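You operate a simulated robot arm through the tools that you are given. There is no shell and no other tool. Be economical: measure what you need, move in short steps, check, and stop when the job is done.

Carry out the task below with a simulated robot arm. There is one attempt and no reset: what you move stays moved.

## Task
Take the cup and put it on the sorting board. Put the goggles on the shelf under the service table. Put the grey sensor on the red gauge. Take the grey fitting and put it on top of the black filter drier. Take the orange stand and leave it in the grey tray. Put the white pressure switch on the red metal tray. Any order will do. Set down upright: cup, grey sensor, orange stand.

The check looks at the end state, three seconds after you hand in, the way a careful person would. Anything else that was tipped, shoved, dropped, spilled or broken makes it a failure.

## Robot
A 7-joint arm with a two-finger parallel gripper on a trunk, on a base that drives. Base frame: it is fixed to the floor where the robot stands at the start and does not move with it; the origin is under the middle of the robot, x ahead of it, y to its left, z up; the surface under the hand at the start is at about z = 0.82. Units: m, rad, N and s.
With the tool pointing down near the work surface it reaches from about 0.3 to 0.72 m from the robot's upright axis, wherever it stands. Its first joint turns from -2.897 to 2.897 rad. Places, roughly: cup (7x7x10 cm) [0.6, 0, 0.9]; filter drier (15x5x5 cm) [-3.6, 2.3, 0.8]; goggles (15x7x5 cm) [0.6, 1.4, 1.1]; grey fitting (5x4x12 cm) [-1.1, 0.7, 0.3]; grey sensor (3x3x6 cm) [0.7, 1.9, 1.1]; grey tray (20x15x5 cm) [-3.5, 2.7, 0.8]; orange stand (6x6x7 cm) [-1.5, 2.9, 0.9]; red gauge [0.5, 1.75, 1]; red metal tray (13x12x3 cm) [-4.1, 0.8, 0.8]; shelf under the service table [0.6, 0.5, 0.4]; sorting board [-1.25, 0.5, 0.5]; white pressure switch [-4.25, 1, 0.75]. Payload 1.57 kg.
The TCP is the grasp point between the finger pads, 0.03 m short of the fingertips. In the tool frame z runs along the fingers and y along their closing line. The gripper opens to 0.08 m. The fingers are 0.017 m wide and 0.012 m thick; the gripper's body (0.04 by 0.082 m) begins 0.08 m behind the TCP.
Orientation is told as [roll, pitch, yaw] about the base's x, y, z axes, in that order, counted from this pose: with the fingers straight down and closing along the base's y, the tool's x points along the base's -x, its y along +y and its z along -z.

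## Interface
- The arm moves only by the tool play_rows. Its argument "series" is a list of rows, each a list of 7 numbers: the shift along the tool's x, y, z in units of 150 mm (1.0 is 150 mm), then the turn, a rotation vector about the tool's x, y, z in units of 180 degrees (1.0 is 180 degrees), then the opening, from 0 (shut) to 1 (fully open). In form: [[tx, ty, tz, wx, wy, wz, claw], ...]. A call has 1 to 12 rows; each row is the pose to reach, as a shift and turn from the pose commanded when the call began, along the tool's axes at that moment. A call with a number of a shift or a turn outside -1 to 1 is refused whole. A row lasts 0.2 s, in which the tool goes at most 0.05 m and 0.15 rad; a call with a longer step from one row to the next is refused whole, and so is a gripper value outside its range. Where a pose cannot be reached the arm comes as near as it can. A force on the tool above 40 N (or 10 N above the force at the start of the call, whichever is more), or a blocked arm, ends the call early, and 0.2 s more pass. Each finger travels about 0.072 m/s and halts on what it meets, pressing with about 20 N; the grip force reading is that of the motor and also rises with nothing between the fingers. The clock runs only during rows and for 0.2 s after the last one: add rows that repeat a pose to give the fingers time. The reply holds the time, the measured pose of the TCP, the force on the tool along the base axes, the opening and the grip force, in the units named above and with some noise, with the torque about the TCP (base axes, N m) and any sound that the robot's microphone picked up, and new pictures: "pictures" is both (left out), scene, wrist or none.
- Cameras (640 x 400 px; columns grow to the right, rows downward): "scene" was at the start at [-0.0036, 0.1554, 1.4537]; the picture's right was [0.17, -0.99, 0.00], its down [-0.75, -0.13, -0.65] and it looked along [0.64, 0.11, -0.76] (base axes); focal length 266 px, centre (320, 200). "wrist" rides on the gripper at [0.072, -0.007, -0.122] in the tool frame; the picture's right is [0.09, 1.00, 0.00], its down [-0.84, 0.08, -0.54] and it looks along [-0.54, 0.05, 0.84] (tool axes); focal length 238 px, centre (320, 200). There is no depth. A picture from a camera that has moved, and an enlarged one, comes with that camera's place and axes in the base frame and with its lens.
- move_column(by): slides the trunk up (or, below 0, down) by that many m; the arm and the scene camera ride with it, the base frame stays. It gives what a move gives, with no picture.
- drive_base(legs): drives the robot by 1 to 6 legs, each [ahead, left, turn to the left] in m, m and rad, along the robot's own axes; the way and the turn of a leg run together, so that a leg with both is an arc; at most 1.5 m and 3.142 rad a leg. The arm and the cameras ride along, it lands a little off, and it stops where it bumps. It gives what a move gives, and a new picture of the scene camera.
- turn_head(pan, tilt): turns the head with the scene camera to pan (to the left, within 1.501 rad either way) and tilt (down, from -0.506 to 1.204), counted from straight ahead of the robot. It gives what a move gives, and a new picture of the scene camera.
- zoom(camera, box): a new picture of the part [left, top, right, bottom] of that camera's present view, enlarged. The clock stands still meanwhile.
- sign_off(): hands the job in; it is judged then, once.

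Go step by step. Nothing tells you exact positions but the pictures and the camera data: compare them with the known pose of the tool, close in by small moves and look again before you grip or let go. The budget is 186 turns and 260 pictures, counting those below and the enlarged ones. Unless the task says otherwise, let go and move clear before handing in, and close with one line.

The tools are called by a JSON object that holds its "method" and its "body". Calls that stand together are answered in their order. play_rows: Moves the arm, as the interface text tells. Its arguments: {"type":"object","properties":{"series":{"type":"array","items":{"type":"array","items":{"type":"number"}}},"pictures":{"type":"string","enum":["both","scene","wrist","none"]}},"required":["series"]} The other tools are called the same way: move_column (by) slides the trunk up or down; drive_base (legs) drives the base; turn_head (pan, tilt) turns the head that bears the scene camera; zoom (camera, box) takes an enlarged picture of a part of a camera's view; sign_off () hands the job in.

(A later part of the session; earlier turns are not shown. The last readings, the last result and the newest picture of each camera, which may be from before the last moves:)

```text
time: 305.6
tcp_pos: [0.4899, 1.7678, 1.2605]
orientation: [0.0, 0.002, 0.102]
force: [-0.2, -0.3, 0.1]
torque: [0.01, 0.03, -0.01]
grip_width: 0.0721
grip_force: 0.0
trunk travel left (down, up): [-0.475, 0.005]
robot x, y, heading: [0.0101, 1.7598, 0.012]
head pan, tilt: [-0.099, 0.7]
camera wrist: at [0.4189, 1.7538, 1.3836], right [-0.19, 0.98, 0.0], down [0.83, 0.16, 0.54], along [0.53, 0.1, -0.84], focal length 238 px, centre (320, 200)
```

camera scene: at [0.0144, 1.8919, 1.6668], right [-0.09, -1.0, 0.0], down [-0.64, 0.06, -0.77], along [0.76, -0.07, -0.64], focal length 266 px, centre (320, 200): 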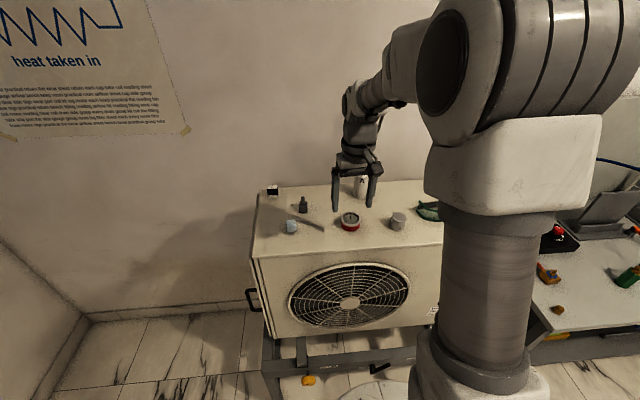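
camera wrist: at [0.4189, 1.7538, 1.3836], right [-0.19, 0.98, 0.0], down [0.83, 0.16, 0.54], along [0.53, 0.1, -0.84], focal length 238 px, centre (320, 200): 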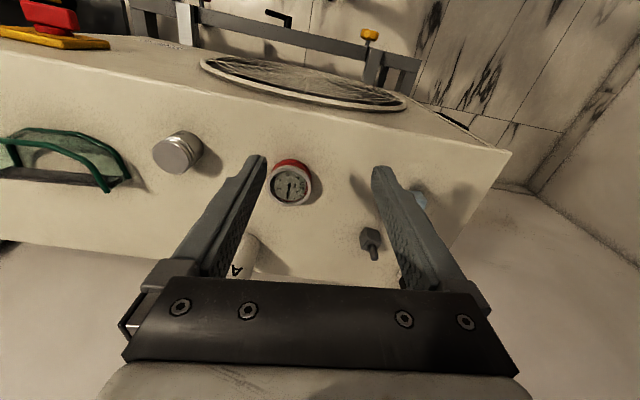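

{"method": "zoom", "body": {"camera": "wrist", "box": [240, 130, 440, 280]}}

{"method": "zoom", "body": {"camera": "scene", "box": [250, 170, 450, 260]}}

```text
2.67 times, centred on (340, 205) of wrist
camera zoom: at [0.4189, 1.7538, 1.3836], right [-0.19, 0.98, 0.0], down [0.83, 0.16, 0.54], along [0.53, 0.1, -0.84], focal length 636 px, centre (267, 187)
```

zoom: 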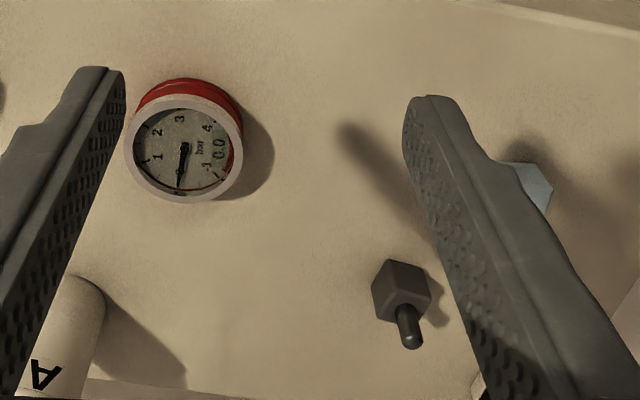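

```text
3.20 times, centred on (350, 215) of scene
camera zoom: at [0.0144, 1.8918, 1.6668], right [-0.09, -1.0, 0.0], down [-0.64, 0.06, -0.76], along [0.76, -0.07, -0.64], focal length 852 px, centre (224, 152)
```

zoom: 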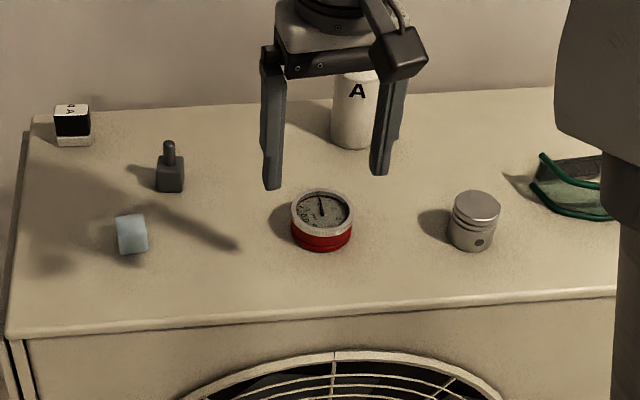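

The gauge's face centre is near (0.571, 1.747, z≈1.12) and the sensor near (0.671, 1.887), pin tip at z≈1.125 on a top at ≈1.065. I'll move above the sensor and align the yaw.

{"method": "play_rows", "body": {"series": [[-0.1, 0.25, 0, 0, 0, 0.01, 0.9], [-0.3, 0.4, 0.05, 0, 0, 0.02, 0.9], [-0.6, 0.5, 0.1, 0, 0, 0.033, 0.9], [-0.9, 0.55, 0.2, 0, 0, 0.033, 0.9], [-0.98, 0.58, 0.3, 0, 0, 0.033, 0.9], [-0.98, 0.58, 0.3, 0, 0, 0.033, 0.9]]}}

{"method": "zoom", "body": {"camera": "wrist", "box": [240, 100, 440, 260]}}

```text
time: 307.0
tcp_pos: [0.6288, 1.8696, 1.216]
orientation: [0.001, 0.002, -0.005]
force: [-0.4, 0.5, 0.4]
torque: [0.01, -0.03, 0.01]
grip_width: 0.0721
grip_force: 0.2
trunk travel left (down, up): [-0.475, 0.005]
robot x, y, heading: [0.0114, 1.76, 0.009]
head pan, tilt: [-0.099, 0.7]
camera scene: at [0.0143, 1.8918, 1.6667], right [-0.09, -1.0, 0.0], down [-0.64, 0.06, -0.77], along [0.76, -0.07, -0.64], focal length 266 px, centre (320, 200)
camera wrist: at [0.5553, 1.8628, 1.3381], right [-0.09, 1.0, 0.0], down [0.84, 0.07, 0.54], along [0.54, 0.05, -0.84], focal length 238 px, centre (320, 200)
```

scene: 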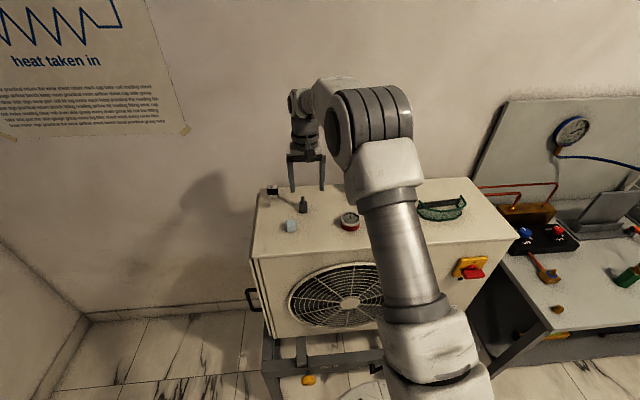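
wrist: 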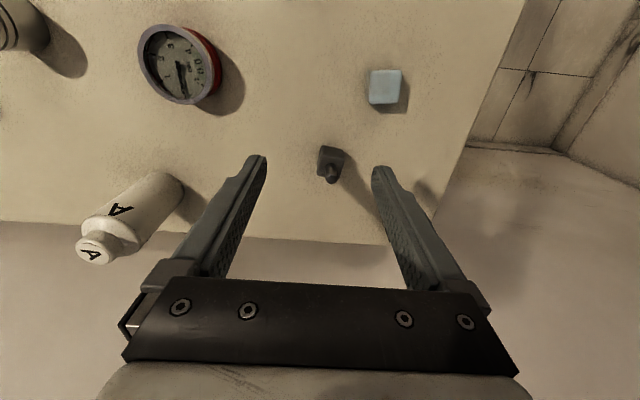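

```text
2.50 times, centred on (340, 180) of wrist
camera zoom: at [0.5553, 1.8628, 1.3381], right [-0.09, 1.0, 0.0], down [0.84, 0.07, 0.54], along [0.54, 0.05, -0.84], focal length 596 px, centre (270, 250)
```

zoom: 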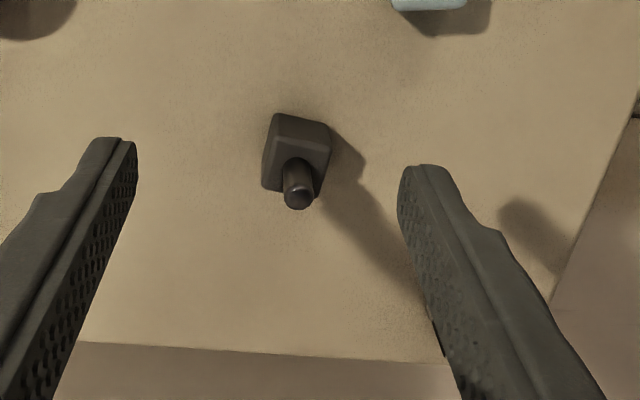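

Sensor centre refined to (0.665, 1.886). I'll align the yaw a bit more and descend to the body, fingertips just above the surface.

{"method": "play_rows", "body": {"series": [[-0.12, 0.05, 0.0, 0, 0, 0.02, 0.9], [-0.24, 0.11, 0.1, 0, 0, 0.038, 0.9], [-0.24, 0.11, 0.3, 0, 0, 0.038, 0.9], [-0.24, 0.11, 0.5, 0, 0, 0.038, 0.9], [-0.24, 0.11, 0.65, 0, 0, 0.038, 0.9], [-0.24, 0.11, 0.65, 0, 0, 0.038, 0.9]], "pictures": "none"}}

{"method": "zoom", "body": {"camera": "wrist", "box": [240, 120, 400, 260]}}

{"method": "zoom", "body": {"camera": "scene", "box": [250, 160, 350, 240]}}

```text
time: 308.4
tcp_pos: [0.6616, 1.8857, 1.1192]
orientation: [-0.001, 0.0, -0.122]
force: [-0.4, 0.2, 0.2]
torque: [-0.01, -0.01, -0.01]
grip_width: 0.0721
grip_force: 0.1
trunk travel left (down, up): [-0.475, 0.005]
robot x, y, heading: [0.0099, 1.756, 0.01]
head pan, tilt: [-0.099, 0.7]
```

```text
2.86 times, centred on (320, 190) of wrist
camera zoom: at [0.5908, 1.8881, 1.2404], right [0.03, 1.0, 0.0], down [0.84, -0.03, 0.54], along [0.54, -0.02, -0.84], focal length 681 px, centre (320, 229)
```

zoom: 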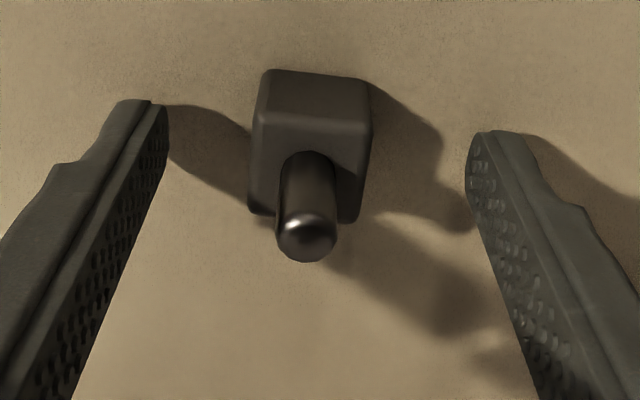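

```text
5.00 times, centred on (300, 200) of scene
camera zoom: at [0.0144, 1.8918, 1.6668], right [-0.09, -1.0, 0.0], down [-0.64, 0.06, -0.76], along [0.76, -0.07, -0.64], focal length 1331 px, centre (420, 200)
```

zoom: 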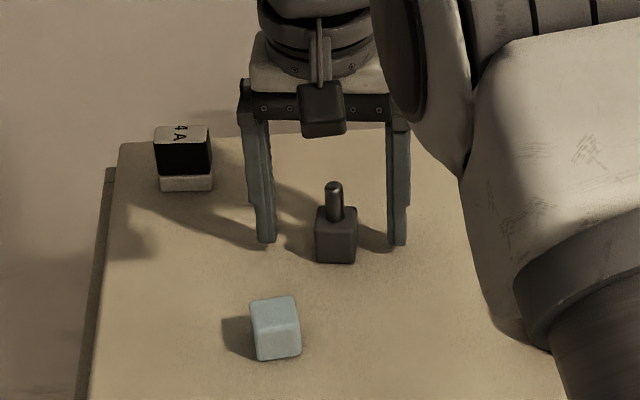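

Aligned. Final 1.7 cm down and closing.

{"method": "play_rows", "body": {"series": [[-0.02, -0.013, 0.06, 0, 0, 0, 0.9], [-0.02, -0.013, 0.115, 0, 0, 0, 0.9], [-0.02, -0.013, 0.115, 0, 0, 0, 0.9]], "pictures": "none"}}

{"method": "play_rows", "body": {"series": [[0, 0, 0, 0, 0, 0, 0.7], [0, 0, 0, 0, 0, 0, 0.5], [0, 0, 0, 0, 0, 0, 0.3], [0, 0, 0, 0, 0, 0, 0.15], [0, 0, 0, 0, 0, 0, 0.15], [0, 0, 0, 0, 0, 0, 0.15]], "pictures": "wrist"}}

```text
time: 309.2
tcp_pos: [0.6644, 1.8853, 1.1094]
orientation: [0.004, -0.009, -0.123]
force: [-10.3, 0.5, 15.5]
torque: [-0.66, 0.51, -0.5]
grip_width: 0.0735
grip_force: 0.8
trunk travel left (down, up): [-0.475, 0.005]
robot x, y, heading: [0.0088, 1.7596, 0.008]
head pan, tilt: [-0.099, 0.7]
stopped in row 3: the force on the tool passed its limit at 41 N (the readings are from after the stop); the commanded pose is now the measured one
```

```text
time: 310.6
tcp_pos: [0.6672, 1.8811, 1.1104]
orientation: [0.003, -0.012, -0.122]
force: [2.6, -13.8, 30.0]
torque: [-0.88, 0.25, 0.14]
grip_width: 0.0254
grip_force: 20.4
trunk travel left (down, up): [-0.475, 0.005]
robot x, y, heading: [0.0112, 1.76, 0.008]
head pan, tilt: [-0.099, 0.7]
camera wrist: at [0.5937, 1.8832, 1.2313], right [0.03, 1.0, 0.0], down [0.83, -0.03, 0.55], along [0.55, -0.02, -0.83], focal length 238 px, centre (320, 200)
```

wrist: 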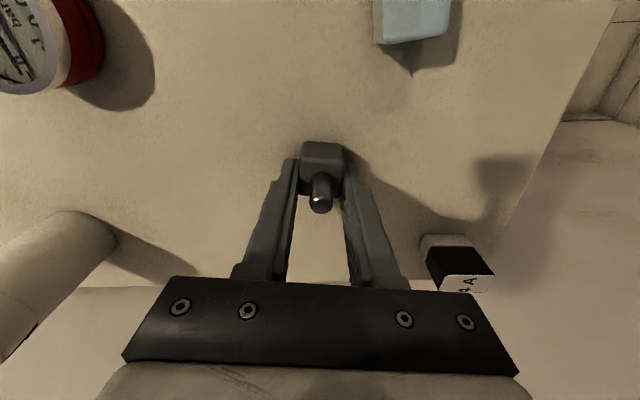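

The fingertips touched the surface (z≈1.079), but the body is gripped (25 mm). I'll lift straight up and check that it hangs straight.

{"method": "play_rows", "body": {"series": [[0, 0, -0.05, 0, 0, 0, 0.15], [0, 0, -0.15, 0, 0, 0, 0.15], [0, 0, -0.35, 0, 0, 0, 0.15], [0, 0, -0.6, 0, 0, 0, 0.15], [0, 0, -0.7, 0, 0, 0, 0.15], [0, 0, -0.7, 0, 0, 0, 0.15]], "pictures": "none"}}

{"method": "zoom", "body": {"camera": "wrist", "box": [0, 0, 400, 280]}}

{"method": "zoom", "body": {"camera": "scene", "box": [260, 140, 400, 240]}}

```text
time: 312.0
tcp_pos: [0.6664, 1.8834, 1.2123]
orientation: [0.001, -0.007, -0.122]
force: [0.1, -1.0, -0.1]
torque: [-0.01, 0.01, 0.01]
grip_width: 0.0252
grip_force: 20.3
trunk travel left (down, up): [-0.475, 0.005]
robot x, y, heading: [0.0089, 1.7551, 0.008]
head pan, tilt: [-0.099, 0.7]
```

```text
1.43 times, centred on (200, 140) of wrist
camera zoom: at [0.594, 1.8858, 1.3344], right [0.03, 1.0, 0.0], down [0.84, -0.03, 0.55], along [0.55, -0.02, -0.84], focal length 340 px, centre (491, 286)
```

zoom: 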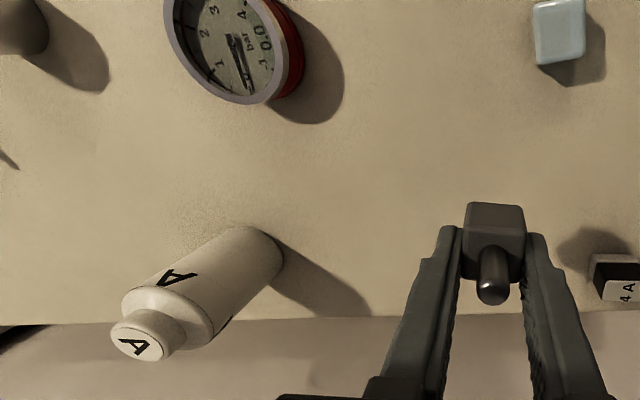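

```text
4.00 times, centred on (330, 190) of scene
camera zoom: at [0.0144, 1.8919, 1.6667], right [-0.09, -1.0, 0.0], down [-0.64, 0.06, -0.76], along [0.76, -0.07, -0.64], focal length 1065 px, centre (280, 240)
```

zoom: 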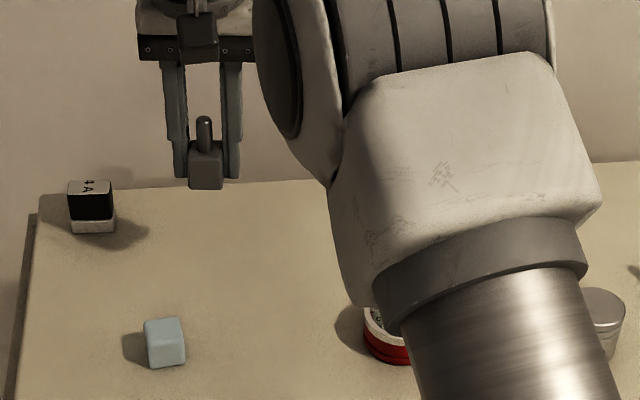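

The sensor hangs straight. The gauge face is centred near (0.581, 1.743) at z≈1.10; I'll carry the sensor over it and look.

{"method": "play_rows", "body": {"series": [[0.13, -0.29, 0, 0, 0, 0, 0.15], [0.26, -0.57, 0, 0, 0, 0, 0.15], [0.38, -0.84, 0, 0, 0, 0, 0.15], [0.449, -0.995, 0, 0, 0, 0, 0.15], [0.449, -0.995, 0.15, 0, 0, 0, 0.15], [0.449, -0.995, 0.25, 0, 0, 0, 0.15], [0.449, -0.995, 0.25, 0, 0, 0, 0.15]], "pictures": "none"}}

{"method": "zoom", "body": {"camera": "wrist", "box": [220, 60, 420, 240]}}

{"method": "zoom", "body": {"camera": "scene", "box": [290, 140, 430, 250]}}

```text
time: 313.6
tcp_pos: [0.5822, 1.7435, 1.1729]
orientation: [0.002, -0.007, -0.122]
force: [-0.1, -0.4, -0.2]
torque: [0.02, -0.01, 0.0]
grip_width: 0.0252
grip_force: 19.6
trunk travel left (down, up): [-0.475, 0.005]
robot x, y, heading: [0.009, 1.7581, 0.005]
head pan, tilt: [-0.099, 0.7]
```

```text
2.22 times, centred on (320, 150) of wrist
camera zoom: at [0.509, 1.7459, 1.295], right [0.03, 1.0, 0.0], down [0.84, -0.03, 0.55], along [0.55, -0.02, -0.84], focal length 530 px, centre (320, 311)
```

zoom: 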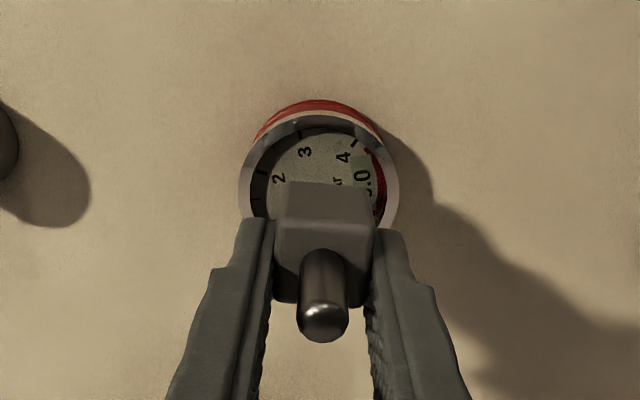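

```text
3.64 times, centred on (360, 195) of scene
camera zoom: at [0.0142, 1.8918, 1.6668], right [-0.09, -1.0, 0.0], down [-0.64, 0.06, -0.76], along [0.76, -0.07, -0.64], focal length 968 px, centre (174, 218)
```

zoom: 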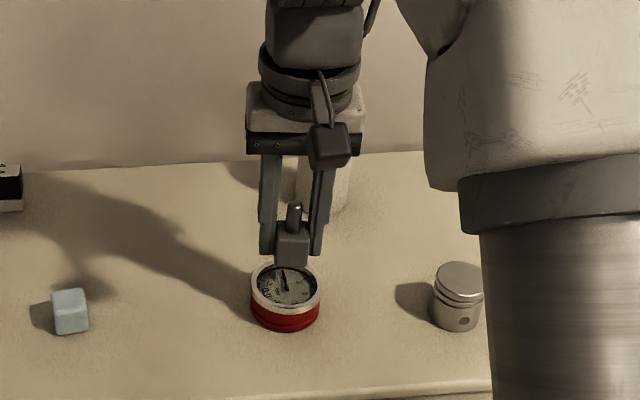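

The sensor is centred above the dial. Lowering to near contact, then in small steps.

{"method": "play_rows", "body": {"series": [[0, 0, 0.08, 0, 0, 0, 0.15], [0, 0, 0.16, 0, 0, 0, 0.15], [0, 0, 0.21, 0, 0, 0, 0.15], [0, 0, 0.21, 0, 0, 0, 0.15]], "pictures": "none"}}

{"method": "zoom", "body": {"camera": "scene", "box": [320, 170, 400, 230]}}

```text
time: 314.6
tcp_pos: [0.5817, 1.7442, 1.1414]
orientation: [0.0, -0.007, -0.121]
force: [-0.6, -0.4, 0.4]
torque: [0.04, 0.01, -0.01]
grip_width: 0.025
grip_force: 20.1
trunk travel left (down, up): [-0.475, 0.005]
robot x, y, heading: [0.0107, 1.7616, 0.01]
head pan, tilt: [-0.099, 0.7]
```

```text
6.67 times, centred on (360, 200) of scene
camera zoom: at [0.0143, 1.8919, 1.6668], right [-0.09, -1.0, 0.0], down [-0.64, 0.06, -0.76], along [0.76, -0.07, -0.64], focal length 1775 px, centre (53, 200)
```

zoom: 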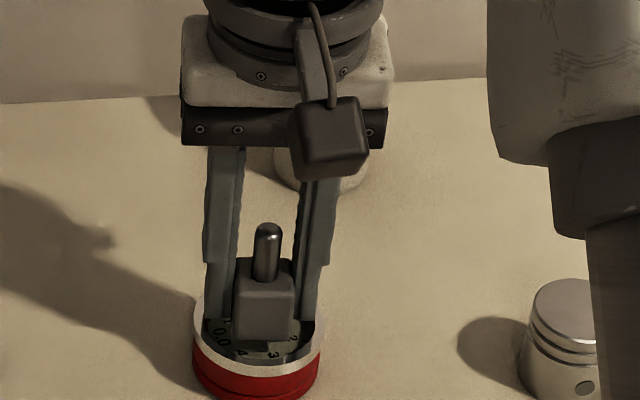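

{"method": "play_rows", "body": {"series": [[0, 0, 0.013, 0, 0, 0, 0.15], [0, 0, 0.026, 0, 0, 0, 0.15], [0, 0, 0.026, 0, 0, 0, 0.15]], "pictures": "none"}}

{"method": "play_rows", "body": {"series": [[0, 0, 0.01, 0, 0, 0, 0.15], [0, 0, 0.02, 0, 0, 0, 0.15], [0, 0, 0.02, 0, 0, 0, 0.15]], "pictures": "none"}}

{"method": "zoom", "body": {"camera": "scene", "box": [320, 170, 400, 230]}}

```text
time: 315.4
tcp_pos: [0.583, 1.7436, 1.1391]
orientation: [0.002, -0.007, -0.121]
force: [0.2, 0.2, 6.0]
torque: [-0.01, -0.05, -0.01]
grip_width: 0.0251
grip_force: 19.6
trunk travel left (down, up): [-0.475, 0.005]
robot x, y, heading: [0.0088, 1.7544, 0.01]
head pan, tilt: [-0.099, 0.7]
```

```text
time: 316.2
tcp_pos: [0.5824, 1.7444, 1.1392]
orientation: [0.001, -0.014, -0.122]
force: [-0.1, 0.0, 31.4]
torque: [-0.08, 0.23, -0.02]
grip_width: 0.025
grip_force: 19.8
trunk travel left (down, up): [-0.475, 0.005]
robot x, y, heading: [0.0083, 1.7609, 0.006]
head pan, tilt: [-0.099, 0.7]
```

```text
6.67 times, centred on (360, 200) of scene
camera zoom: at [0.0116, 1.892, 1.6671], right [-0.09, -1.0, 0.0], down [-0.64, 0.06, -0.77], along [0.76, -0.07, -0.64], focal length 1775 px, centre (53, 200)
```

zoom: 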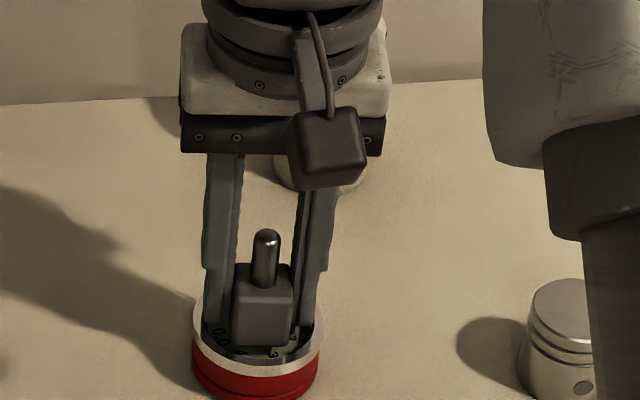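

Contact is firm; I'll relieve the pressure, open gently, and rise straight up.

{"method": "play_rows", "body": {"series": [[0, 0, -0.02, 0, 0, 0, 0.2], [0, 0, -0.033, 0, 0, 0, 0.3], [0, 0, -0.033, 0, 0, 0, 0.4], [0, 0, -0.033, 0, 0, 0, 0.5], [0, 0, -0.033, 0, 0, 0, 0.55], [0, 0, -0.033, 0, 0, 0, 0.55]], "pictures": "none"}}

{"method": "zoom", "body": {"camera": "scene", "box": [320, 170, 400, 230]}}

```text
time: 317.6
tcp_pos: [0.5814, 1.7435, 1.1395]
orientation: [0.002, -0.006, -0.122]
force: [0.2, 0.0, -0.3]
torque: [-0.03, 0.02, 0.01]
grip_width: 0.044
grip_force: 0.1
trunk travel left (down, up): [-0.475, 0.005]
robot x, y, heading: [0.0084, 1.7601, 0.009]
head pan, tilt: [-0.099, 0.7]
```

```text
6.67 times, centred on (360, 200) of scene
camera zoom: at [0.0144, 1.8918, 1.6666], right [-0.09, -1.0, 0.0], down [-0.64, 0.06, -0.76], along [0.76, -0.07, -0.64], focal length 1775 px, centre (53, 200)
```

zoom: 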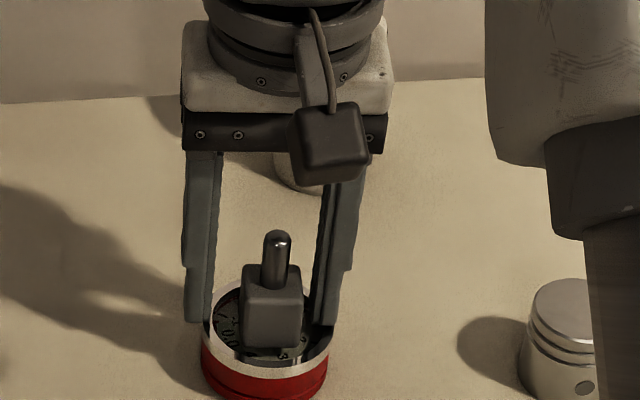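

{"method": "play_rows", "body": {"series": [[0, 0, -0.05, 0, 0, 0, 0.55], [0, 0, -0.15, 0, 0, 0, 0.55], [0, 0, -0.35, 0, 0, 0, 0.6], [0, 0, -0.6, 0, 0, 0, 0.8], [0, 0, -0.8, 0, 0, 0, 0.9]], "pictures": "wrist"}}

{"method": "zoom", "body": {"camera": "scene", "box": [300, 160, 460, 260]}}

```text
time: 318.8
tcp_pos: [0.5816, 1.7439, 1.2584]
orientation: [0.001, -0.005, -0.121]
force: [-0.4, -0.5, 0.4]
torque: [0.01, 0.01, 0.01]
grip_width: 0.072
grip_force: 0.0
trunk travel left (down, up): [-0.475, 0.005]
robot x, y, heading: [0.0073, 1.759, 0.009]
head pan, tilt: [-0.099, 0.7]
camera wrist: at [0.5089, 1.7455, 1.3813], right [0.03, 1.0, 0.0], down [0.84, -0.03, 0.55], along [0.55, -0.02, -0.84], focal length 238 px, centre (320, 200)
```

wrist: 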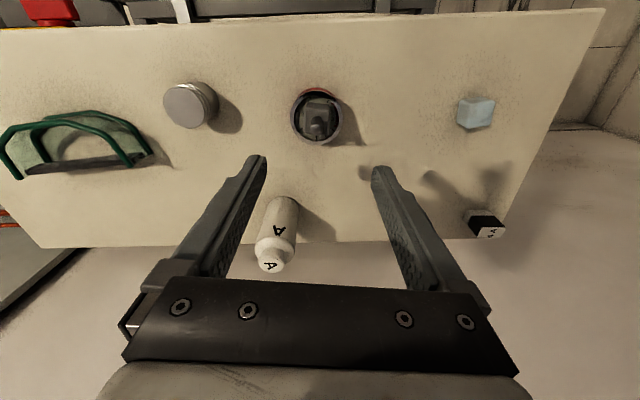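

```text
4.00 times, centred on (380, 210) of scene
camera zoom: at [0.0141, 1.8919, 1.6667], right [-0.09, -1.0, 0.0], down [-0.64, 0.06, -0.77], along [0.76, -0.07, -0.64], focal length 1065 px, centre (80, 160)
```

zoom: 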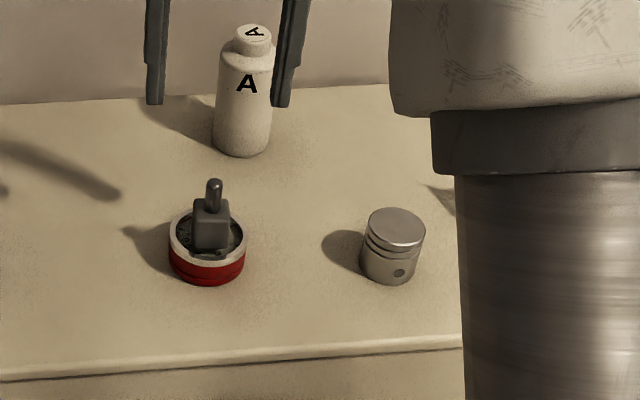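

The sensor stands on the red gauge. Now the goggles: I'll slide the base right to face them.

{"method": "drive_base", "body": {"legs": [[0, -0.33, 0]]}}

{"method": "play_rows", "body": {"series": [[0, 0, 0, 0, 0, 0, 0.9]], "pictures": "wrist"}}

{"method": "zoom", "body": {"camera": "wrist", "box": [180, 60, 440, 280]}}

{"method": "zoom", "body": {"camera": "scene", "box": [220, 150, 440, 270]}}

```text
time: 321.8
tcp_pos: [0.5846, 1.4127, 1.2602]
orientation: [0.001, -0.006, -0.122]
force: [0.4, 0.8, 0.5]
torque: [0.02, -0.04, 0.01]
grip_width: 0.0719
grip_force: 0.0
trunk travel left (down, up): [-0.475, 0.005]
robot x, y, heading: [0.0151, 1.4248, 0.009]
head pan, tilt: [-0.099, 0.7]
camera scene: at [0.0165, 1.5607, 1.6668], right [-0.09, -1.0, 0.0], down [-0.64, 0.06, -0.76], along [0.76, -0.07, -0.64], focal length 266 px, centre (320, 200)
```

scene: 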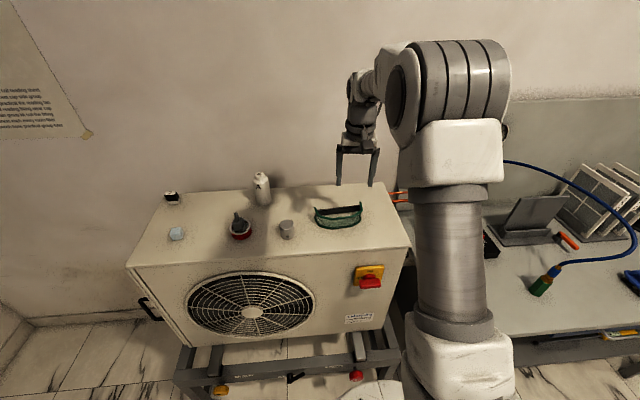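

```text
time: 322.2
tcp_pos: [0.5846, 1.4132, 1.2588]
orientation: [0.001, -0.006, -0.121]
force: [-0.7, 0.1, 0.0]
torque: [-0.01, -0.01, 0.02]
grip_width: 0.0722
grip_force: 0.1
trunk travel left (down, up): [-0.475, 0.005]
robot x, y, heading: [0.0149, 1.4277, 0.007]
head pan, tilt: [-0.099, 0.7]
camera wrist: at [0.5113, 1.4148, 1.3809], right [0.03, 1.0, 0.0], down [0.84, -0.03, 0.55], along [0.55, -0.01, -0.84], focal length 238 px, centre (320, 200)
```

wrist: 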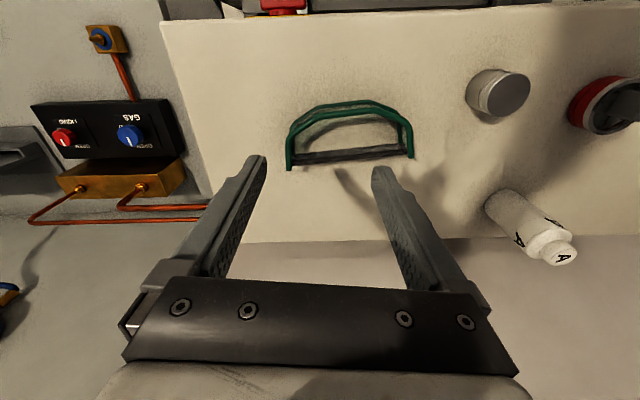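

```text
1.82 times, centred on (310, 170) of wrist
camera zoom: at [0.5113, 1.4148, 1.3809], right [0.03, 1.0, 0.0], down [0.84, -0.03, 0.55], along [0.55, -0.01, -0.84], focal length 433 px, centre (338, 254)
```

zoom: 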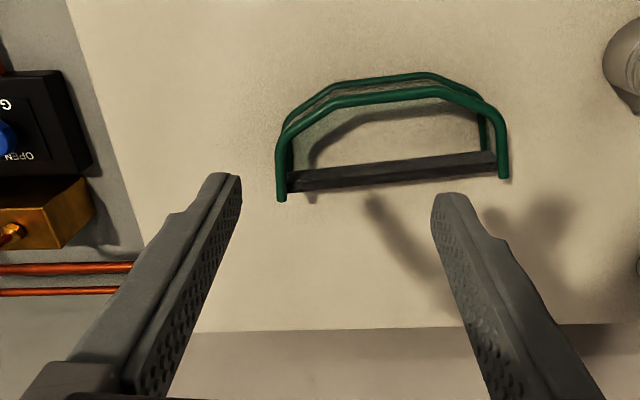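

```text
2.91 times, centred on (330, 210) of scene
camera zoom: at [0.0165, 1.5609, 1.6668], right [-0.09, -1.0, 0.0], down [-0.64, 0.06, -0.76], along [0.76, -0.07, -0.64], focal length 774 px, centre (291, 171)
```

zoom: 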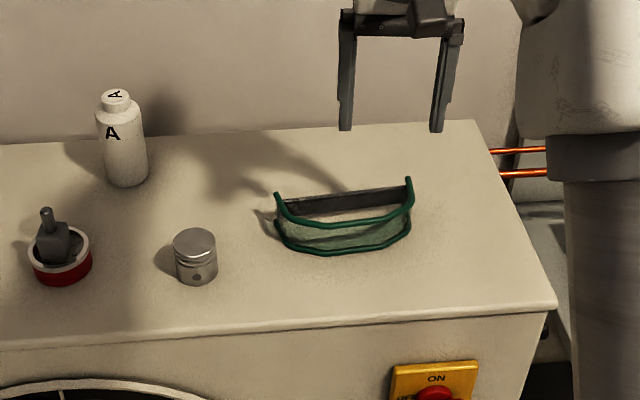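

The goggles lie across y, centred near (0.598, 1.448), about 5.5 cm deep between the lens front and the strap, 5 cm tall. I plan to turn them 90° first (vertical grip across the depth) so they can then be carried with a tilted tool onto the shelf. Turning the tool now.

{"method": "play_rows", "body": {"series": [[-0.01, 0.05, 0, 0, 0, 0.0436, 1], [-0.02, 0.1, 0, 0, 0, 0.0872, 1], [-0.03, 0.15, 0, 0, 0, 0.1308, 1], [-0.04, 0.2, 0, 0, 0, 0.1744, 1], [-0.06, 0.242, 0, 0, 0, 0.218, 1], [-0.06, 0.242, 0, 0, 0, 0.2616, 1], [-0.06, 0.242, 0, 0, 0, 0.3052, 1], [-0.06, 0.242, 0, 0, 0, 0.3488, 1], [-0.06, 0.242, 0, 0, 0, 0.3924, 1], [-0.06, 0.242, 0, 0, 0, 0.436, 1], [-0.06, 0.242, 0, 0, 0, 0.436, 1]], "pictures": "wrist"}}

{"method": "zoom", "body": {"camera": "wrist", "box": [220, 80, 420, 260]}}

```text
time: 324.6
tcp_pos: [0.5966, 1.4479, 1.2591]
orientation: [0.008, 0.0, -1.491]
force: [0.1, -0.9, -0.4]
torque: [0.0, 0.01, -0.05]
grip_width: 0.08
grip_force: 0.1
trunk travel left (down, up): [-0.475, 0.005]
robot x, y, heading: [0.0115, 1.4269, 0.006]
head pan, tilt: [-0.099, 0.7]
camera wrist: at [0.5846, 1.5184, 1.3812], right [0.99, 0.17, 0.01], down [0.14, -0.83, 0.54], along [0.1, -0.53, -0.84], focal length 238 px, centre (320, 200)
```

wrist: 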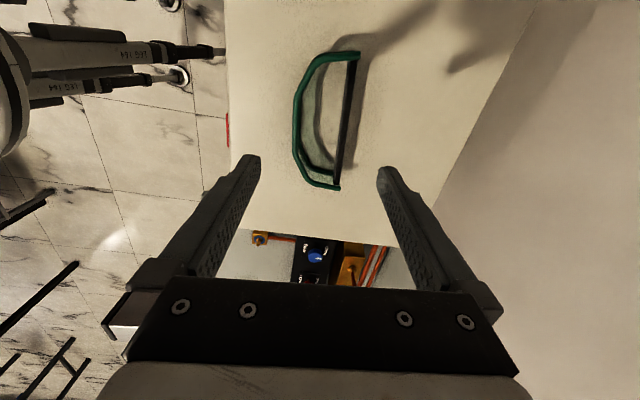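

```text
2.22 times, centred on (320, 170) of wrist
camera zoom: at [0.5846, 1.5184, 1.3812], right [0.99, 0.17, 0.01], down [0.14, -0.83, 0.54], along [0.1, -0.53, -0.84], focal length 530 px, centre (320, 267)
```

zoom: 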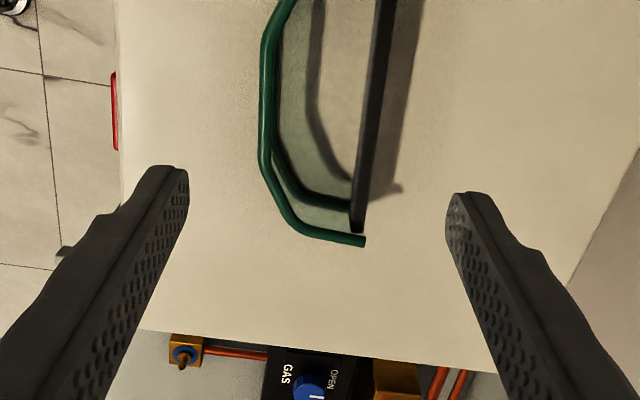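

Tool is aligned across the goggles' depth, with about 8 mm margin each side. Descending.

{"method": "play_rows", "body": {"series": [[0.025, 0.029, 0.2, 0, 0, 0, 1], [0.025, 0.029, 0.45, 0, 0, 0, 1], [0.025, 0.029, 0.7, 0, 0, 0, 1], [0.025, 0.029, 0.8, 0, 0, 0, 1], [0.025, 0.029, 0.8, 0, 0, 0, 1]], "pictures": "none"}}

{"method": "zoom", "body": {"camera": "wrist", "box": [200, 60, 440, 280]}}

{"method": "zoom", "body": {"camera": "scene", "box": [290, 150, 400, 250]}}

```text
time: 325.8
tcp_pos: [0.6021, 1.4512, 1.1387]
orientation: [0.007, -0.002, -1.491]
force: [1.2, -0.3, 0.5]
torque: [-0.03, -0.04, 0.04]
grip_width: 0.0802
grip_force: 0.0
trunk travel left (down, up): [-0.475, 0.005]
robot x, y, heading: [0.0158, 1.427, 0.007]
head pan, tilt: [-0.099, 0.7]
```

```text
1.82 times, centred on (320, 170) of wrist
camera zoom: at [0.5891, 1.5222, 1.2611], right [0.99, 0.17, 0.01], down [0.14, -0.83, 0.54], along [0.1, -0.53, -0.84], focal length 433 px, centre (320, 254)
```

zoom: 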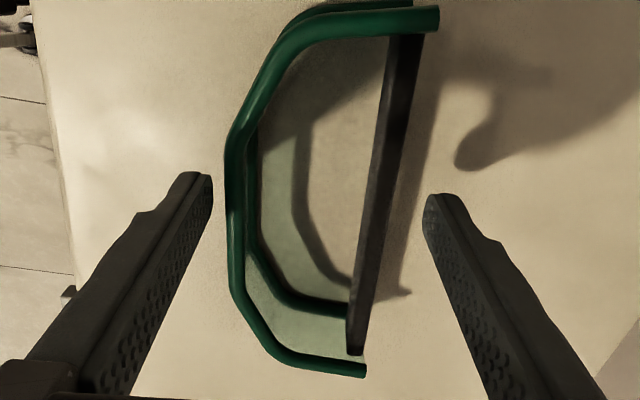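

```text
4.00 times, centred on (345, 200) of scene
camera zoom: at [0.0164, 1.5609, 1.6668], right [-0.09, -1.0, 0.0], down [-0.64, 0.06, -0.76], along [0.76, -0.07, -0.64], focal length 1065 px, centre (220, 200)
```

zoom: 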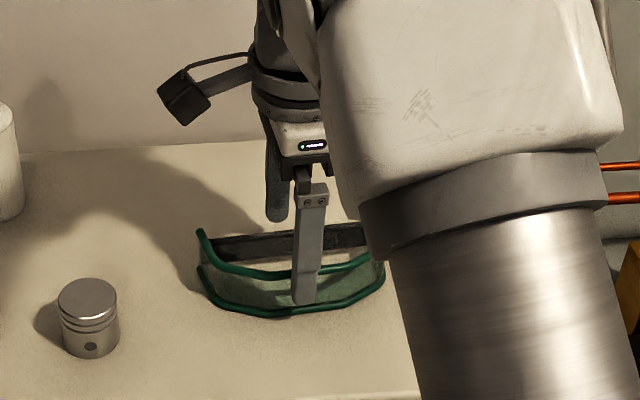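

{"method": "play_rows", "body": {"series": [[0, -0.03, 0.0, 0, 0, 0, 1], [0, -0.03, 0.07, 0, 0, 0, 1], [0, -0.03, 0.14, 0, 0, 0, 1], [0, -0.03, 0.14, 0, 0, 0, 1]], "pictures": "none"}}

{"method": "play_rows", "body": {"series": [[0, 0, 0, 0, 0, 0, 0.85], [0, 0, 0, 0, 0, 0, 0.75], [0, 0, 0, 0, 0, 0, 0.65], [0, 0, 0, 0, 0, 0, 0.55], [0, 0, 0, 0, 0, 0, 0.5], [0, 0, 0, 0, 0, 0, 0.5]], "pictures": "wrist"}}

```text
time: 326.8
tcp_pos: [0.5971, 1.4505, 1.1199]
orientation: [0.009, 0.0, -1.493]
force: [-1.2, 0.4, -0.3]
torque: [0.02, 0.0, 0.0]
grip_width: 0.08
grip_force: 0.0
trunk travel left (down, up): [-0.475, 0.005]
robot x, y, heading: [0.0098, 1.425, 0.004]
head pan, tilt: [-0.099, 0.7]
```

```text
time: 328.2
tcp_pos: [0.5985, 1.4516, 1.1187]
orientation: [0.007, 0.0, -1.492]
force: [-0.5, 0.2, 0.2]
torque: [0.01, -0.02, -0.03]
grip_width: 0.0634
grip_force: 20.2
trunk travel left (down, up): [-0.475, 0.005]
robot x, y, heading: [0.0158, 1.4275, 0.006]
head pan, tilt: [-0.099, 0.7]
camera wrist: at [0.5849, 1.5226, 1.2407], right [0.99, 0.17, 0.01], down [0.14, -0.83, 0.54], along [0.1, -0.53, -0.84], focal length 238 px, centre (320, 200)
```

wrist: 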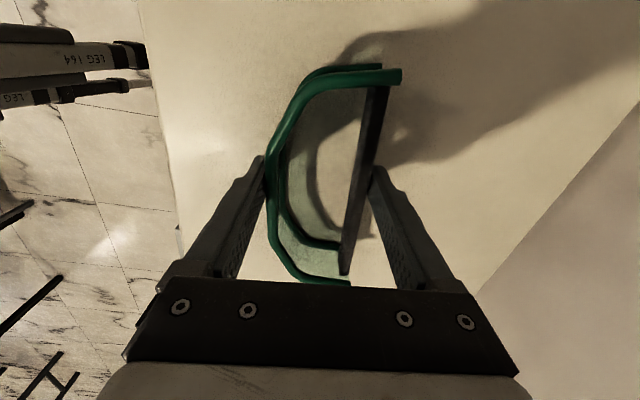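

Gripped (63 mm). Lifting, then rotating the goggles 85° so their long axis points away from me.

{"method": "play_rows", "body": {"series": [[0, 0, -0.1, 0, 0, 0, 0.5], [0, 0, -0.3, 0, 0, 0, 0.5], [0, 0, -0.5, 0, 0, 0, 0.5], [0, 0, -0.6, 0, 0, 0, 0.5]], "pictures": "none"}}

{"method": "play_rows", "body": {"series": [[0, 0, 0, 0, 0, -0.0474, 0.5], [0, 0.04, 0, 0, 0, -0.0948, 0.5], [0, 0.08, 0, 0, 0, -0.1422, 0.5], [0, 0.12, 0, 0, 0, -0.1896, 0.5], [0, 0.16, 0, 0, 0, -0.237, 0.5], [0, 0.2, 0, 0, 0, -0.2844, 0.5], [0, 0.25, 0, 0, 0, -0.3318, 0.5], [0, 0.3, 0, 0, 0, -0.3792, 0.5], [0, 0.35, 0, 0, 0, -0.4266, 0.5], [0, 0.4, 0, 0, 0, -0.474, 0.5], [0, 0.4, 0, 0, 0, -0.474, 0.5]]}}

```text
time: 329.2
tcp_pos: [0.5967, 1.4518, 1.21]
orientation: [0.007, 0.002, -1.493]
force: [-0.4, 0.1, -0.7]
torque: [0.03, -0.04, 0.02]
grip_width: 0.0637
grip_force: 19.6
trunk travel left (down, up): [-0.475, 0.005]
robot x, y, heading: [0.0135, 1.4239, 0.007]
head pan, tilt: [-0.099, 0.7]
```

```text
time: 331.6
tcp_pos: [0.6577, 1.4554, 1.2093]
orientation: [0.001, -0.004, 0.001]
force: [-0.4, -0.4, -1.6]
torque: [0.01, -0.04, 0.01]
grip_width: 0.0636
grip_force: 20.6
trunk travel left (down, up): [-0.475, 0.005]
robot x, y, heading: [0.0111, 1.4273, 0.006]
head pan, tilt: [-0.099, 0.7]
camera scene: at [0.0165, 1.561, 1.6668], right [-0.09, -1.0, 0.0], down [-0.64, 0.06, -0.76], along [0.76, -0.07, -0.64], focal length 266 px, centre (320, 200)
camera wrist: at [0.5851, 1.4493, 1.3305], right [-0.09, 1.0, 0.0], down [0.83, 0.08, 0.55], along [0.54, 0.05, -0.84], focal length 238 px, centre (320, 200)
```

scene: 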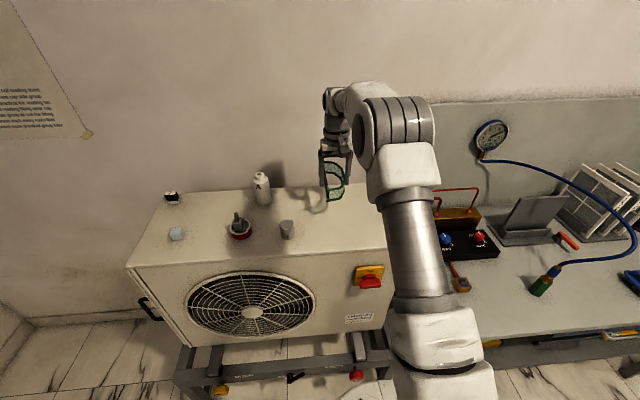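
wrist: 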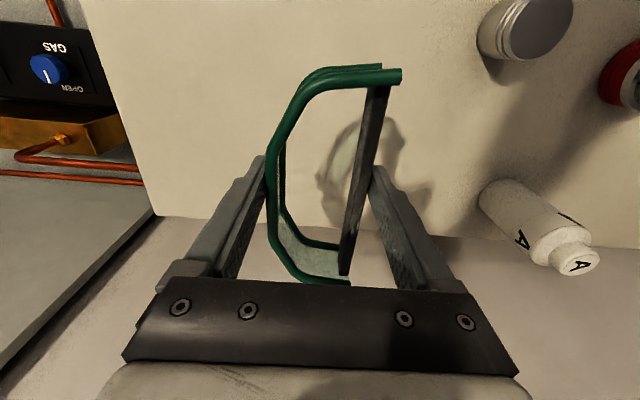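

Rotated. Setting the goggles down here to re-grip with a tilted tool.

{"method": "play_rows", "body": {"series": [[0, 0, 0.2, 0, 0, 0, 0.5], [0, 0, 0.4, 0, 0, 0, 0.5], [0, 0, 0.52, 0, 0, 0, 0.5], [0, 0, 0.585, 0, 0, 0, 0.5], [0, 0, 0.6, 0, 0, 0, 0.5], [0, 0, 0.6, 0, 0, 0, 0.5]], "pictures": "none"}}

{"method": "play_rows", "body": {"series": [[0, 0, 0, 0, 0, 0, 0.7], [0, 0, 0, 0, 0, 0, 0.9], [0, 0, 0, 0, 0, 0, 1], [0, 0, 0, 0, 0, 0, 1], [0, 0, -0.1, 0, 0, 0, 1], [0, 0, -0.3, 0, 0, 0, 1], [0, 0, -0.55, 0, 0, 0, 1], [0.1, 0, -0.8, 0, 0, 0, 1]]}}

```text
time: 333.0
tcp_pos: [0.6572, 1.4562, 1.1193]
orientation: [0.001, -0.006, 0.0]
force: [-0.1, 0.5, -0.8]
torque: [0.0, 0.01, 0.0]
grip_width: 0.0637
grip_force: 20.4
trunk travel left (down, up): [-0.475, 0.005]
robot x, y, heading: [0.0132, 1.422, 0.01]
head pan, tilt: [-0.099, 0.7]
```

```text
time: 334.8
tcp_pos: [0.6408, 1.457, 1.2404]
orientation: [0.0, -0.007, -0.001]
force: [0.6, -0.2, 0.0]
torque: [0.0, 0.0, 0.0]
grip_width: 0.0802
grip_force: 0.2
trunk travel left (down, up): [-0.475, 0.005]
robot x, y, heading: [0.013, 1.4325, 0.008]
head pan, tilt: [-0.099, 0.7]
camera scene: at [0.016, 1.5609, 1.6667], right [-0.09, -1.0, 0.0], down [-0.64, 0.06, -0.77], along [0.76, -0.07, -0.64], focal length 266 px, centre (320, 200)
camera wrist: at [0.5686, 1.4497, 1.3613], right [-0.09, 1.0, 0.0], down [0.83, 0.08, 0.55], along [0.55, 0.05, -0.84], focal length 238 px, centre (320, 200)
```

scene: 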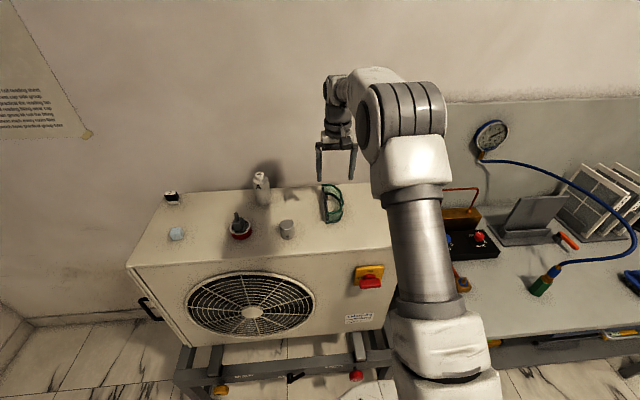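
wrist: 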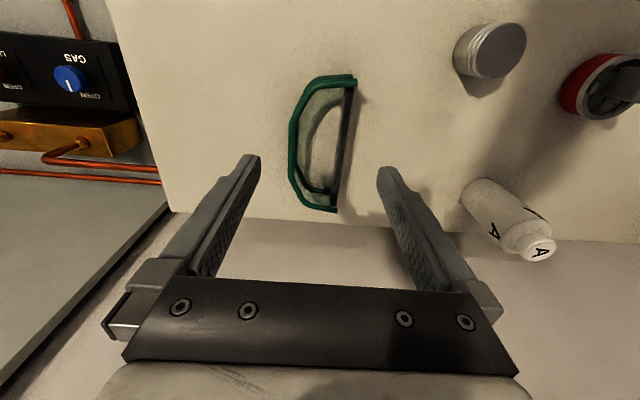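

Set down. Now tilting the tool 45° and positioning for the second grip.

{"method": "play_rows", "body": {"series": [[0.1, 0, 0, 0, -0.0417, 0, 1], [0.2, 0, 0.05, 0, -0.0833, 0, 1], [0.3, 0, 0.1, 0, -0.125, 0, 1], [0.4, 0, 0.15, 0, -0.1667, 0, 1], [0.46, 0, 0.2, 0, -0.2083, 0, 1], [0.46, 0, 0.27, 0, -0.25, 0, 1], [0.46, 0, 0.27, 0, -0.25, 0, 1]]}}

```text
time: 336.4
tcp_pos: [0.5743, 1.4561, 1.1979]
orientation: [0.003, -0.794, -0.005]
force: [0.6, 0.0, 1.0]
torque: [-0.01, -0.01, 0.01]
grip_width: 0.0801
grip_force: 0.1
trunk travel left (down, up): [-0.475, 0.005]
robot x, y, heading: [0.0098, 1.4244, 0.008]
head pan, tilt: [-0.099, 0.7]
camera scene: at [0.0165, 1.5609, 1.6668], right [-0.09, -1.0, 0.0], down [-0.64, 0.06, -0.76], along [0.76, -0.07, -0.64], focal length 266 px, centre (320, 200)
camera wrist: at [0.4361, 1.4499, 1.2323], right [-0.06, 1.0, -0.06], down [0.2, 0.08, 0.98], along [0.98, 0.05, -0.21], focal length 238 px, centre (320, 200)
```

scene: 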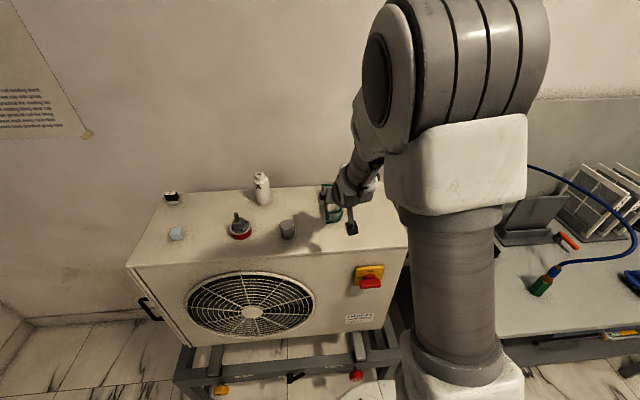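
wrist: 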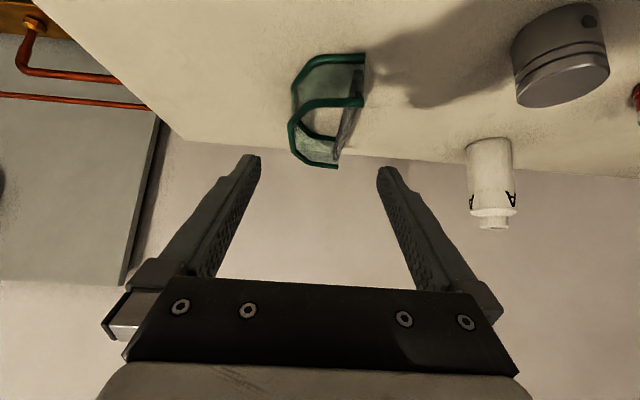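

{"method": "play_rows", "body": {"series": [[0, 0, 0.2, 0, 0, 0, 1], [0, 0, 0.4, 0, 0, 0, 1], [0, 0, 0.6, 0, 0, 0, 1], [0, 0, 0.7, 0, 0, 0, 1], [0, 0, 0.77, 0, 0, 0, 1], [0, 0, 0.77, 0, 0, 0, 1]], "pictures": "wrist"}}

{"method": "zoom", "body": {"camera": "scene", "box": [280, 140, 420, 250]}}

```text
time: 337.8
tcp_pos: [0.6554, 1.4563, 1.1158]
orientation: [0.002, -0.793, -0.005]
force: [-0.2, -0.5, 0.2]
torque: [0.0, 0.02, -0.03]
grip_width: 0.0801
grip_force: 0.0
trunk travel left (down, up): [-0.475, 0.005]
robot x, y, heading: [0.0158, 1.426, 0.007]
head pan, tilt: [-0.099, 0.7]
camera wrist: at [0.5185, 1.4498, 1.1507], right [-0.06, 1.0, -0.06], down [0.2, 0.08, 0.98], along [0.98, 0.05, -0.21], focal length 238 px, centre (320, 200)
```

wrist: 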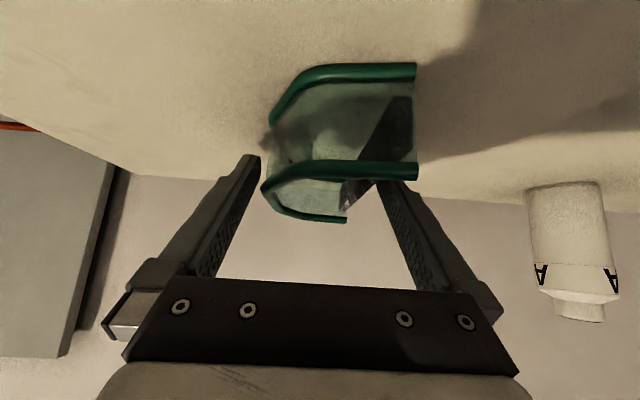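

```text
3.64 times, centred on (350, 195) of scene
camera zoom: at [0.0165, 1.5609, 1.6668], right [-0.09, -1.0, 0.0], down [-0.64, 0.06, -0.76], along [0.76, -0.07, -0.64], focal length 968 px, centre (211, 218)
```

zoom: 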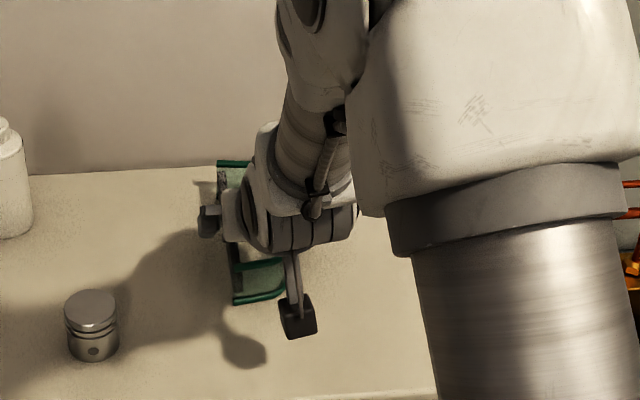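

The fingers straddle lens front and strap. Closing.

{"method": "play_rows", "body": {"series": [[0, 0, 0, 0, 0, 0, 0.85], [0, 0, 0, 0, 0, 0, 0.75], [0, 0, 0, 0, 0, 0, 0.65], [0, 0, 0, 0, 0, 0, 0.55], [0, 0, 0, 0, 0, 0, 0.5], [0, 0, 0, 0, 0, 0, 0.5]], "pictures": "none"}}

{"method": "play_rows", "body": {"series": [[-0.05, 0, -0.05, 0, 0, 0, 0.5], [-0.2, 0, -0.2, 0, 0, 0, 0.5], [-0.35, 0, -0.35, 0, 0, 0, 0.5], [-0.45, 0, -0.45, 0, 0, 0, 0.5], [-0.45, 0, -0.45, 0, 0, 0, 0.5]]}}

```text
time: 339.2
tcp_pos: [0.6546, 1.4566, 1.1168]
orientation: [0.002, -0.793, -0.005]
force: [-0.1, 0.4, 0.1]
torque: [0.04, -0.03, 0.0]
grip_width: 0.0638
grip_force: 20.1
trunk travel left (down, up): [-0.475, 0.005]
robot x, y, heading: [0.0106, 1.4269, 0.001]
head pan, tilt: [-0.099, 0.7]
```

```text
time: 340.4
tcp_pos: [0.6539, 1.4561, 1.2118]
orientation: [0.003, -0.793, -0.004]
force: [0.7, 0.6, -1.1]
torque: [0.02, 0.0, -0.05]
grip_width: 0.0635
grip_force: 19.9
trunk travel left (down, up): [-0.475, 0.005]
robot x, y, heading: [0.0138, 1.428, 0.007]
head pan, tilt: [-0.099, 0.7]
camera scene: at [0.0165, 1.5609, 1.6667], right [-0.09, -1.0, 0.0], down [-0.64, 0.06, -0.76], along [0.76, -0.07, -0.64], focal length 266 px, centre (320, 200)
camera wrist: at [0.5173, 1.4502, 1.2466], right [-0.06, 1.0, -0.06], down [0.2, 0.08, 0.98], along [0.98, 0.05, -0.21], focal length 238 px, centre (320, 200)
```

scene: 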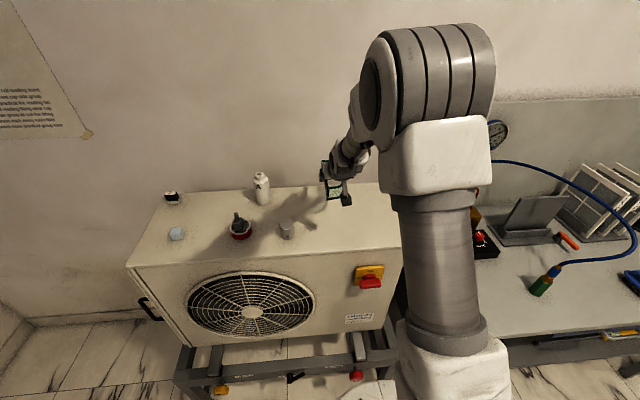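
wrist: 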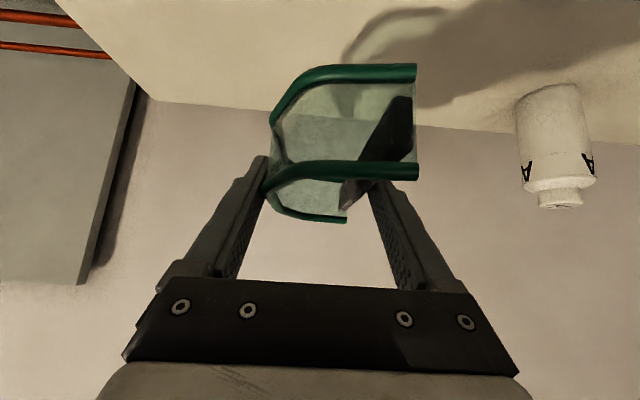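

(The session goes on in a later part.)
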